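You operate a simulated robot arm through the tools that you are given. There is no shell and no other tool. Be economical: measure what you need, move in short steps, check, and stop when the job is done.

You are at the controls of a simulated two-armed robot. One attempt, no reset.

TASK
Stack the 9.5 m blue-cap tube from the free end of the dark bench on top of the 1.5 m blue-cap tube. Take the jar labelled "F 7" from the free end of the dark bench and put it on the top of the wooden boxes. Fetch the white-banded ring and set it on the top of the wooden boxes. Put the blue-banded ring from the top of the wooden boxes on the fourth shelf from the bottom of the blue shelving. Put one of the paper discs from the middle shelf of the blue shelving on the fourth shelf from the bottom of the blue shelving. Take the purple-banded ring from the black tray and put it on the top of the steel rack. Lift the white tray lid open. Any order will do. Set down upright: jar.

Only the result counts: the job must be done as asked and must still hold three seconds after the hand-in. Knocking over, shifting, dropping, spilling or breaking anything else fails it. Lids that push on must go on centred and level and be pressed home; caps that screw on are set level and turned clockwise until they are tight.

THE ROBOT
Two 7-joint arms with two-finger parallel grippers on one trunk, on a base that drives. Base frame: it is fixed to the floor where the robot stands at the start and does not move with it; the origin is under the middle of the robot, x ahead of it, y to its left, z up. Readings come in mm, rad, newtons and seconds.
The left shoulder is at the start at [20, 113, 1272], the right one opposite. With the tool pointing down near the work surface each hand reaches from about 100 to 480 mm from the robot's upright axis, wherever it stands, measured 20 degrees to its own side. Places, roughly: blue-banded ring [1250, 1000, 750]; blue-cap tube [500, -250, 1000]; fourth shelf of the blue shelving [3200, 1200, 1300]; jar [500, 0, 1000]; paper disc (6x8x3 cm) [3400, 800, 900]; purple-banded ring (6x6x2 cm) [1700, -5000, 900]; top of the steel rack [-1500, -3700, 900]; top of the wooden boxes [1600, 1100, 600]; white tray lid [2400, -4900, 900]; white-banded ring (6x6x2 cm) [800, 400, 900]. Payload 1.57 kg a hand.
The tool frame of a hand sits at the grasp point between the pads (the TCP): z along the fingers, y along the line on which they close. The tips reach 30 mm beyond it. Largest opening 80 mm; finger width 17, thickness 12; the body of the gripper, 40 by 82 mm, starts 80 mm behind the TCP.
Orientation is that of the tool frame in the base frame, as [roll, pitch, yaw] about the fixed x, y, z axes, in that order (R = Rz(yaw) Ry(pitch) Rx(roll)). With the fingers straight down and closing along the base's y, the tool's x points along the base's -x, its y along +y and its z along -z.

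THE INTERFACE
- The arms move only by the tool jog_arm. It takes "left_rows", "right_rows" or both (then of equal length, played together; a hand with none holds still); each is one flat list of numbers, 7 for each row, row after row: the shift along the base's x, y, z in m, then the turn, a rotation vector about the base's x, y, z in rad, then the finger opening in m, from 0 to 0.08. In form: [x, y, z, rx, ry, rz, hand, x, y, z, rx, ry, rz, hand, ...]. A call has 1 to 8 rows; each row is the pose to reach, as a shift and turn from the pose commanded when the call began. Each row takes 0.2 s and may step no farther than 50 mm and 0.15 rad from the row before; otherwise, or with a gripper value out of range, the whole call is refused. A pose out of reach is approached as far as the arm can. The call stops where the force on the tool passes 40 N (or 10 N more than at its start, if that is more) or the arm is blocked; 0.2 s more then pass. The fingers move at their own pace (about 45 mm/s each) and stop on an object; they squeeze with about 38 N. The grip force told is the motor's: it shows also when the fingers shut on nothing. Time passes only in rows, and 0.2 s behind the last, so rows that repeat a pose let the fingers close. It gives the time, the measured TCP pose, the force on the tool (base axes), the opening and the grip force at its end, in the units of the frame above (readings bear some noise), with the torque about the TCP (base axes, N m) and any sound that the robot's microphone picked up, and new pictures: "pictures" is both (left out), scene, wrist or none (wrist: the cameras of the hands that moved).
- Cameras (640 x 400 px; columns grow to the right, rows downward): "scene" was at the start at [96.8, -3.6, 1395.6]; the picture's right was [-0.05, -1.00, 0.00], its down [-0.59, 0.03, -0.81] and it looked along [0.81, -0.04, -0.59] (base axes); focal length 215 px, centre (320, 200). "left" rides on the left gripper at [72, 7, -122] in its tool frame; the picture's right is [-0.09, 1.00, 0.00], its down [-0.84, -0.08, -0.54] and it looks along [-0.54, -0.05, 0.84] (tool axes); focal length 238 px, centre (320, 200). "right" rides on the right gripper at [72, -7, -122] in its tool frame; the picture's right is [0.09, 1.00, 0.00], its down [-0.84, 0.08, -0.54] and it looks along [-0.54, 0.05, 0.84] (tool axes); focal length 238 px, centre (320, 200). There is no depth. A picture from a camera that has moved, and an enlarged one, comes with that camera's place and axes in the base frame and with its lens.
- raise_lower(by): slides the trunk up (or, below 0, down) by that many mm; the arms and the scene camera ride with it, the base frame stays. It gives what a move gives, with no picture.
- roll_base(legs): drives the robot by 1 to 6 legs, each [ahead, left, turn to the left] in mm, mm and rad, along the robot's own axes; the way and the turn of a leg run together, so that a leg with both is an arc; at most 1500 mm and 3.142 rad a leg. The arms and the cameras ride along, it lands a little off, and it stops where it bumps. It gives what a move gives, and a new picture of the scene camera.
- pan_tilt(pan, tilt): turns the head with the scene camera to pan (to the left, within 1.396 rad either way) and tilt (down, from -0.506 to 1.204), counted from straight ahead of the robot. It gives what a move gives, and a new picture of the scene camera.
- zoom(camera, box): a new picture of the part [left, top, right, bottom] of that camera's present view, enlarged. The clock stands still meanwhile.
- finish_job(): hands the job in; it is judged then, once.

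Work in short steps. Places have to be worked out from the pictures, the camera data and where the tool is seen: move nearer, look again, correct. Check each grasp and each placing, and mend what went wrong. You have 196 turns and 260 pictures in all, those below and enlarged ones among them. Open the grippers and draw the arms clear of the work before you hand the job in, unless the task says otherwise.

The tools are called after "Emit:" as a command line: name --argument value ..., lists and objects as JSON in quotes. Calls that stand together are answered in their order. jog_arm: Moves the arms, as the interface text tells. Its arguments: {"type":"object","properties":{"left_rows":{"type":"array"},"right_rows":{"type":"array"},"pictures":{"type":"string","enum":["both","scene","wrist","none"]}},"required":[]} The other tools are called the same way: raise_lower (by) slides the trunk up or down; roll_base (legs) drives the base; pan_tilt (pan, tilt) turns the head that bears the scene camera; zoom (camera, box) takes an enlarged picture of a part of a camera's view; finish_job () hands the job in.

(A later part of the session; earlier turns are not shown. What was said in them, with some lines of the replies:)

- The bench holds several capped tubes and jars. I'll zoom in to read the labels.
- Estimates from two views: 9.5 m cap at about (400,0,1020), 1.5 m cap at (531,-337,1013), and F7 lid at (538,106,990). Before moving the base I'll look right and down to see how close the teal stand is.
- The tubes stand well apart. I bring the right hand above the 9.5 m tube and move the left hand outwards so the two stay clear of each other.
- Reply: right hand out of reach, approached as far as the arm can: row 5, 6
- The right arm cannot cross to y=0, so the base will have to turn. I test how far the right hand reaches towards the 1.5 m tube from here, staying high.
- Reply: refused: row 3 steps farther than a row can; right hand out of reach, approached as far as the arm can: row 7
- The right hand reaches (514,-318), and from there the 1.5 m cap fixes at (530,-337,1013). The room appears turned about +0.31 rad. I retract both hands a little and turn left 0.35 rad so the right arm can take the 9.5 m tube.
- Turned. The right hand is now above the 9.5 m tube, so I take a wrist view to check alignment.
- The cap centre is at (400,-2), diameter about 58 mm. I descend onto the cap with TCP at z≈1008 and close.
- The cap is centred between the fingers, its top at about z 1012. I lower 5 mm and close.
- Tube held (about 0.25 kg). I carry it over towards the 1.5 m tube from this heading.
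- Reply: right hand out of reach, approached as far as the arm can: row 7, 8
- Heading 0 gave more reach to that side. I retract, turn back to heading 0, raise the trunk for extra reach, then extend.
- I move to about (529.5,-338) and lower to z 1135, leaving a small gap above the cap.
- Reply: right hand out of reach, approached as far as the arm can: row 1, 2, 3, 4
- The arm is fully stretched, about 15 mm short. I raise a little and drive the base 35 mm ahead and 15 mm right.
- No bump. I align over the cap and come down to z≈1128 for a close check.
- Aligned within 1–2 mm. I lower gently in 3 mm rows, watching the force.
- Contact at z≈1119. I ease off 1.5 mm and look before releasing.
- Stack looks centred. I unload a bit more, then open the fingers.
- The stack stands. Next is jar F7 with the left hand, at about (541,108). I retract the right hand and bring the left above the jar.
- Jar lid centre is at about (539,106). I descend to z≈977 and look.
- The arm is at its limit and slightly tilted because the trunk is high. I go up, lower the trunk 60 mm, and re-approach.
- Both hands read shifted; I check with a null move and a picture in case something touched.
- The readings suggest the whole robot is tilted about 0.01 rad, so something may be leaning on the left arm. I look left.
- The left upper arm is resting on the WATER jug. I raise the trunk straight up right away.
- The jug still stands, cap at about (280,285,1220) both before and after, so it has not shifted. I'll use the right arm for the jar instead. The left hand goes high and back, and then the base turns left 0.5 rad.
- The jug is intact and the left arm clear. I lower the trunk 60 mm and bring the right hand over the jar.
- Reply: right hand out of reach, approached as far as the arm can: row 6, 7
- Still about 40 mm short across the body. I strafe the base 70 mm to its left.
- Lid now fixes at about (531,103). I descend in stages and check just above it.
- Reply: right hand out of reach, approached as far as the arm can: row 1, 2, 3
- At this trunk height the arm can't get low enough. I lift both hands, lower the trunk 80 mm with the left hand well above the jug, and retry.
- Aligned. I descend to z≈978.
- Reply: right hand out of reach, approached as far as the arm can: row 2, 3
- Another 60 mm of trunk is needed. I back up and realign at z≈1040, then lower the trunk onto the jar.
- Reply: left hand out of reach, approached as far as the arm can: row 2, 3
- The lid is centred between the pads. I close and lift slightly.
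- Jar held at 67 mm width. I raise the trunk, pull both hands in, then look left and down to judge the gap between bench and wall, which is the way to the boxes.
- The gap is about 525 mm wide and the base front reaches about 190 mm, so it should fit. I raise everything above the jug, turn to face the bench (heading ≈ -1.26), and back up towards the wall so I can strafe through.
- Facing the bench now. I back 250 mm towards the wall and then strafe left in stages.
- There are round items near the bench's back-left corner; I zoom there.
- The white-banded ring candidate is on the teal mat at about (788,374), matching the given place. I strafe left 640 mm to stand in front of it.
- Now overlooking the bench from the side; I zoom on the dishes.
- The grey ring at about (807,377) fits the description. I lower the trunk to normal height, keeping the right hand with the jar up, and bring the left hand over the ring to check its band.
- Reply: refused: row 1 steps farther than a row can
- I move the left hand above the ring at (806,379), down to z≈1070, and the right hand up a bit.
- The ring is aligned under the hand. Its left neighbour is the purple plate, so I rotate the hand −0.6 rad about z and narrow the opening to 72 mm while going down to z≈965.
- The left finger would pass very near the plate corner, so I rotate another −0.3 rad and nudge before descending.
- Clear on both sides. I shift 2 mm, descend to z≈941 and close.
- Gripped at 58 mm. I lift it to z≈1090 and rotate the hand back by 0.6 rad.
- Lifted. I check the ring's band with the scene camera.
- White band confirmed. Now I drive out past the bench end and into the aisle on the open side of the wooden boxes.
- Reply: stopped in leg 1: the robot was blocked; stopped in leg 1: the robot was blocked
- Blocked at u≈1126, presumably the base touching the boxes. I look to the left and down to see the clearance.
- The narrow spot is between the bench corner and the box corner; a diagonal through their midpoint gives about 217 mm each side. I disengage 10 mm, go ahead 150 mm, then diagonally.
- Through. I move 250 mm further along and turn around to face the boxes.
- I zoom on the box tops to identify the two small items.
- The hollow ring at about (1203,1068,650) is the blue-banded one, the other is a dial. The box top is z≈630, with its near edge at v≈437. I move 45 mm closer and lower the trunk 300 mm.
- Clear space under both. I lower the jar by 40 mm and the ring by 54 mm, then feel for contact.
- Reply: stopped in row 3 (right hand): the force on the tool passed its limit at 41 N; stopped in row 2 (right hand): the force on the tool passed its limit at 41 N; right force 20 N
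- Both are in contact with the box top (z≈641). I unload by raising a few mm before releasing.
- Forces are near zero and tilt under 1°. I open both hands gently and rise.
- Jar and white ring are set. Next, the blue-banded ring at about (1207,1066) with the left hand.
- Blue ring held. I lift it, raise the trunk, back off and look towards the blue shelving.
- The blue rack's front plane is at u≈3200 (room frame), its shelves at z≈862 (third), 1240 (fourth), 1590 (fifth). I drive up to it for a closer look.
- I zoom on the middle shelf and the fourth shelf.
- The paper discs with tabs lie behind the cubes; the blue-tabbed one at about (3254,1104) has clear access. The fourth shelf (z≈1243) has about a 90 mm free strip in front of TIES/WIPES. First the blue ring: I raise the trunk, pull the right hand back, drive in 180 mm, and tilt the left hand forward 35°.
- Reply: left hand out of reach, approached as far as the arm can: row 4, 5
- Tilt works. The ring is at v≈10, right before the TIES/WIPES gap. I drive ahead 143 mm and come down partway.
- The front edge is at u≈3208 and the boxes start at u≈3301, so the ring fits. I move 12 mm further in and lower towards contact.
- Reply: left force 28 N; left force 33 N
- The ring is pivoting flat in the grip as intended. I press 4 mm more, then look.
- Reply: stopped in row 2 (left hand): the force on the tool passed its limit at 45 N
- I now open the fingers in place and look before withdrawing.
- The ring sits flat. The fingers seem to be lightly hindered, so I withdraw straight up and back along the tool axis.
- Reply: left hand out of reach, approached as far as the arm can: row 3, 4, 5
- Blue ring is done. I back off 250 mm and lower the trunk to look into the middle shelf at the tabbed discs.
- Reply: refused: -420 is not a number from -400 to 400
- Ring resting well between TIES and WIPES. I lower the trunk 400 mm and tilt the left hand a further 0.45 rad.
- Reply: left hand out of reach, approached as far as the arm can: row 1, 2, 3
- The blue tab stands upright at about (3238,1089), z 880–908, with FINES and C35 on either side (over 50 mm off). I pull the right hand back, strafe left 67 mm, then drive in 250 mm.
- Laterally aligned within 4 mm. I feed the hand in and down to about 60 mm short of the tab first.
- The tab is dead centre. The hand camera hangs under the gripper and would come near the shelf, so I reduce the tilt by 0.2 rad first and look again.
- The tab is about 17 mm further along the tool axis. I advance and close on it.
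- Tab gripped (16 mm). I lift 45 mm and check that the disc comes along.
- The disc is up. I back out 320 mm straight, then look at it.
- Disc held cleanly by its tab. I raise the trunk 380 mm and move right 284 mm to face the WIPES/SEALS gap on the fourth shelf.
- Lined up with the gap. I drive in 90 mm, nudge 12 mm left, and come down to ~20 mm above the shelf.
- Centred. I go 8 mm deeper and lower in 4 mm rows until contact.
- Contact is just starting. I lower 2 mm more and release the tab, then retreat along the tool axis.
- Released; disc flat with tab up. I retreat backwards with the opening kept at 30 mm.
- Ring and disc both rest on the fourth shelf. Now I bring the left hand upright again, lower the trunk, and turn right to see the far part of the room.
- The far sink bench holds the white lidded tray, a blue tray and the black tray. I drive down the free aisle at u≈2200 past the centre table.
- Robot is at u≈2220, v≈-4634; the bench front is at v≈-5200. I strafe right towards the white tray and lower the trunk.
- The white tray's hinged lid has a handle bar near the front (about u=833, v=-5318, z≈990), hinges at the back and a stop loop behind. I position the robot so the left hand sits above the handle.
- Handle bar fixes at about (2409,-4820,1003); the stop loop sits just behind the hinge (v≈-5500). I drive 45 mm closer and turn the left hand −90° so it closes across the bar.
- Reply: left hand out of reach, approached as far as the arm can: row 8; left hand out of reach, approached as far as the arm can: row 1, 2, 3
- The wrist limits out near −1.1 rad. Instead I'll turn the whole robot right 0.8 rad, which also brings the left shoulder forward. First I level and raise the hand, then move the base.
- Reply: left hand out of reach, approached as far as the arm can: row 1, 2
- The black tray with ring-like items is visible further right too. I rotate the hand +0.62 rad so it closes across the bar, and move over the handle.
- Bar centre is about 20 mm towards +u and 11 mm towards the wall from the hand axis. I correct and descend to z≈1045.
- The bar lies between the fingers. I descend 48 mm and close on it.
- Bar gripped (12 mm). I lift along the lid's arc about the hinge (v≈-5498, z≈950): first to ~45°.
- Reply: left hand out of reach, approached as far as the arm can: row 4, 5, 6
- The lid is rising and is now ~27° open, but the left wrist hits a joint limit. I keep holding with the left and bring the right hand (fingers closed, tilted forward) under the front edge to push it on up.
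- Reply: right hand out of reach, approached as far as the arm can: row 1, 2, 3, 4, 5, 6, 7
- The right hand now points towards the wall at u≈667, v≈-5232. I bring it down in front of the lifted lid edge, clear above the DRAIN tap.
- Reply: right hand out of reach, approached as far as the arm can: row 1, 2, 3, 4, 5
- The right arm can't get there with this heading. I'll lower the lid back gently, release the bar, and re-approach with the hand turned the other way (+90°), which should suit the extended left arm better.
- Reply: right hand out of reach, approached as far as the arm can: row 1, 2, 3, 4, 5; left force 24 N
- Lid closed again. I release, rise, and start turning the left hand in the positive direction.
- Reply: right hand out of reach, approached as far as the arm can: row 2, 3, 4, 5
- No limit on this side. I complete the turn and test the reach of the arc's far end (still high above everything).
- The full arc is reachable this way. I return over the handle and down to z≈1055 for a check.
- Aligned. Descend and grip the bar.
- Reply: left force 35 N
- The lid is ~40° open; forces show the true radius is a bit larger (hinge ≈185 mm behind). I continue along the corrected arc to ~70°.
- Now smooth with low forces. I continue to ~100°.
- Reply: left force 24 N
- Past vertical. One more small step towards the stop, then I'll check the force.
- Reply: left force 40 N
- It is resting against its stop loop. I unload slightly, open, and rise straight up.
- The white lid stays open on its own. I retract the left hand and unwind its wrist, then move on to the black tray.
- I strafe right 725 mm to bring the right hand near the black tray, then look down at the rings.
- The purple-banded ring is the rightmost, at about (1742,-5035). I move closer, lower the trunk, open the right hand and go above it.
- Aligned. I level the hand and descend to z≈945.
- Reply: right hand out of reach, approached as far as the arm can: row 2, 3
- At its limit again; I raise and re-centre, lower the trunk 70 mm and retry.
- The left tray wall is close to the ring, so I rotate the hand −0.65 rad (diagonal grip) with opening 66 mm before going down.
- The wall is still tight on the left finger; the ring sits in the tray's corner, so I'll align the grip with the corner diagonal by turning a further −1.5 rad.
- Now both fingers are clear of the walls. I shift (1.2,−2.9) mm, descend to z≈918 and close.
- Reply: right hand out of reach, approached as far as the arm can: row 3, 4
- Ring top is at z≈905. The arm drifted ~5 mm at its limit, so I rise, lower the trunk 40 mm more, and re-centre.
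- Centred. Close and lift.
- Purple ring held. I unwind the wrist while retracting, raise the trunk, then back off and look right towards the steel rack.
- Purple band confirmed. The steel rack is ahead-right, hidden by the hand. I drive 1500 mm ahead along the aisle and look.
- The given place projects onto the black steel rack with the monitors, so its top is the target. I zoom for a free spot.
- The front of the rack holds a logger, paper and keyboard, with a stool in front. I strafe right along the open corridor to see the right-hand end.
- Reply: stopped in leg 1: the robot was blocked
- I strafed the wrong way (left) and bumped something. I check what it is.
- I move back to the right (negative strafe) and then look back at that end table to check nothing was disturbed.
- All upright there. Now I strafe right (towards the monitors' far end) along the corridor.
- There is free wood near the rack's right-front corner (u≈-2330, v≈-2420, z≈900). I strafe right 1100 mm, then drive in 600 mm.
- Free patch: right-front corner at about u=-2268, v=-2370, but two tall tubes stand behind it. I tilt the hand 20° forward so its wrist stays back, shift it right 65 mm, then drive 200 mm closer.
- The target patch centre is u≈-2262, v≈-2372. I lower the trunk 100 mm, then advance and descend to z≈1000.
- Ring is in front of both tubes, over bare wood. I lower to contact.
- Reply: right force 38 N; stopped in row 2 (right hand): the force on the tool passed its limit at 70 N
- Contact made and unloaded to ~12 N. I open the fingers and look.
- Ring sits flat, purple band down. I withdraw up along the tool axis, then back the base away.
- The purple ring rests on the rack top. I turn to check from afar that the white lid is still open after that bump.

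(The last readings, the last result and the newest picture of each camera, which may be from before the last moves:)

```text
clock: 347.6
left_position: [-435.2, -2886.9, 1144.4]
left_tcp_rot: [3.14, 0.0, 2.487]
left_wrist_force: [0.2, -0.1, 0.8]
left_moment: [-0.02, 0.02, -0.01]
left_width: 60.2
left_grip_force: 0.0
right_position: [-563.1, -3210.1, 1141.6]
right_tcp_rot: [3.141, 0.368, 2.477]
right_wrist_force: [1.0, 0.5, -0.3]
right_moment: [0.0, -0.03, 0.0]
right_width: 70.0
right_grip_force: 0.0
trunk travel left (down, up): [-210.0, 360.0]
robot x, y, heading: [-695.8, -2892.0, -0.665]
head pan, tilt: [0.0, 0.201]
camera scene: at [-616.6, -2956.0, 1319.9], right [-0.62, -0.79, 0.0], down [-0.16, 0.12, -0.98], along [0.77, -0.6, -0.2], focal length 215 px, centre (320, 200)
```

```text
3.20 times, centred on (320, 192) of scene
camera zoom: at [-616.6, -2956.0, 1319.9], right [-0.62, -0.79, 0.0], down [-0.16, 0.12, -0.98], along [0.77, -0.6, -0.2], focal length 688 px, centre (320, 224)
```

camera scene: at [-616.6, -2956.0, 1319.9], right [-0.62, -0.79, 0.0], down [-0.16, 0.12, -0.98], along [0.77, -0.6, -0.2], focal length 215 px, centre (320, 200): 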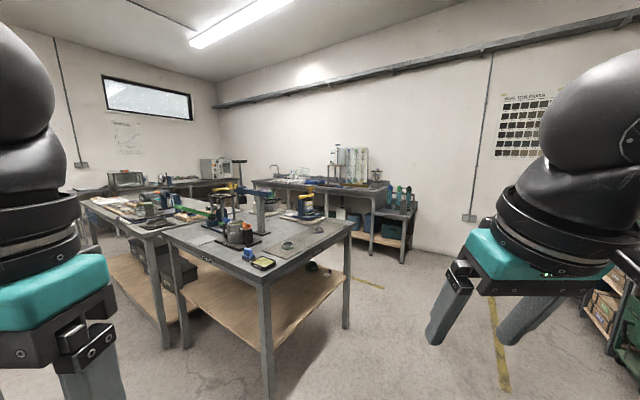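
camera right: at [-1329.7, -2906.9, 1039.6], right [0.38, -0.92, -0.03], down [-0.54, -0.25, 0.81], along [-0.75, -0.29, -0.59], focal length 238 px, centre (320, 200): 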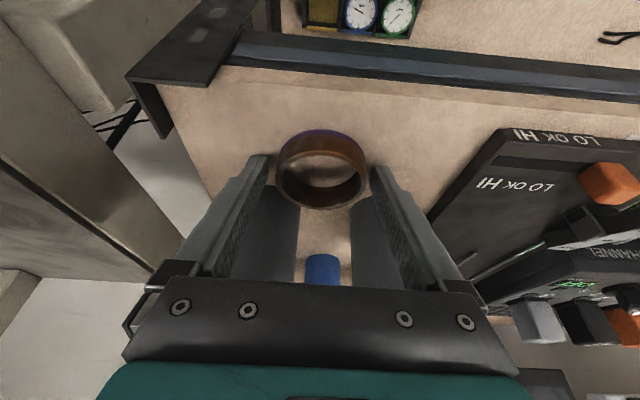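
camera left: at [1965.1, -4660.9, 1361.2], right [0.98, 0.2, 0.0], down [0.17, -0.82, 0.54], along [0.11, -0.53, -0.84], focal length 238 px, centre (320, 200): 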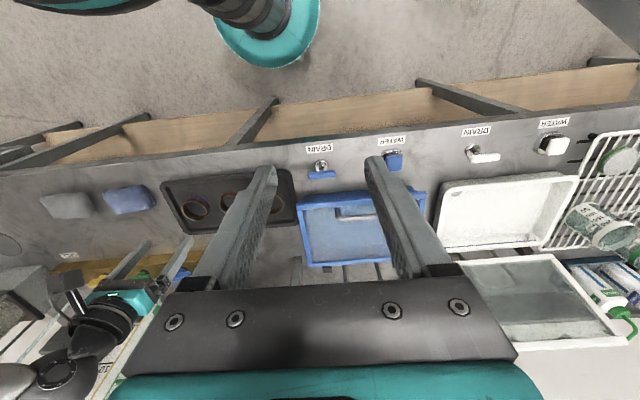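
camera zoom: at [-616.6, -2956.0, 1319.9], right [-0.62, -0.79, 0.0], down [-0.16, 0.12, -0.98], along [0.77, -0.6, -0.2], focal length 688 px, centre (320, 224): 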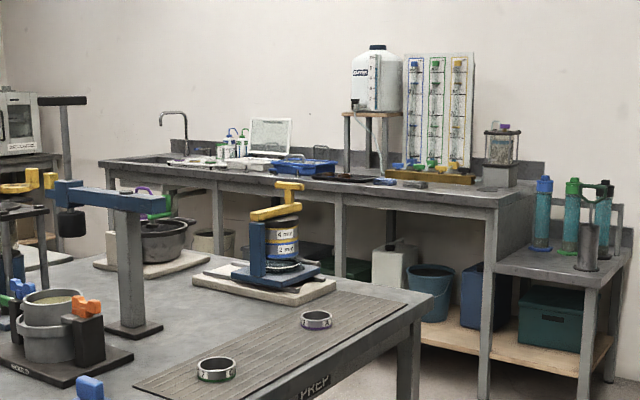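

The white lid is still open and everything stands upright. Both hands are empty, open and clear, so I hand the job in.

Emit:
finish_job

```text
The job is handed in.
```

All seven tasks were done as asked and handed in. I saw each one in place afterwards, though I did not re-check the tube stack, the jar and white ring, or the shelf items just before hand-in.

Three contacts happened on the way. The left arm rested briefly on the WATER jug, and the base bumped lightly against the wooden boxes and later near the small table at the end of the sink bench. The jug and the table's contents looked upright and unmoved afterwards, and nothing looked wrong on the boxes when I placed the jar there.
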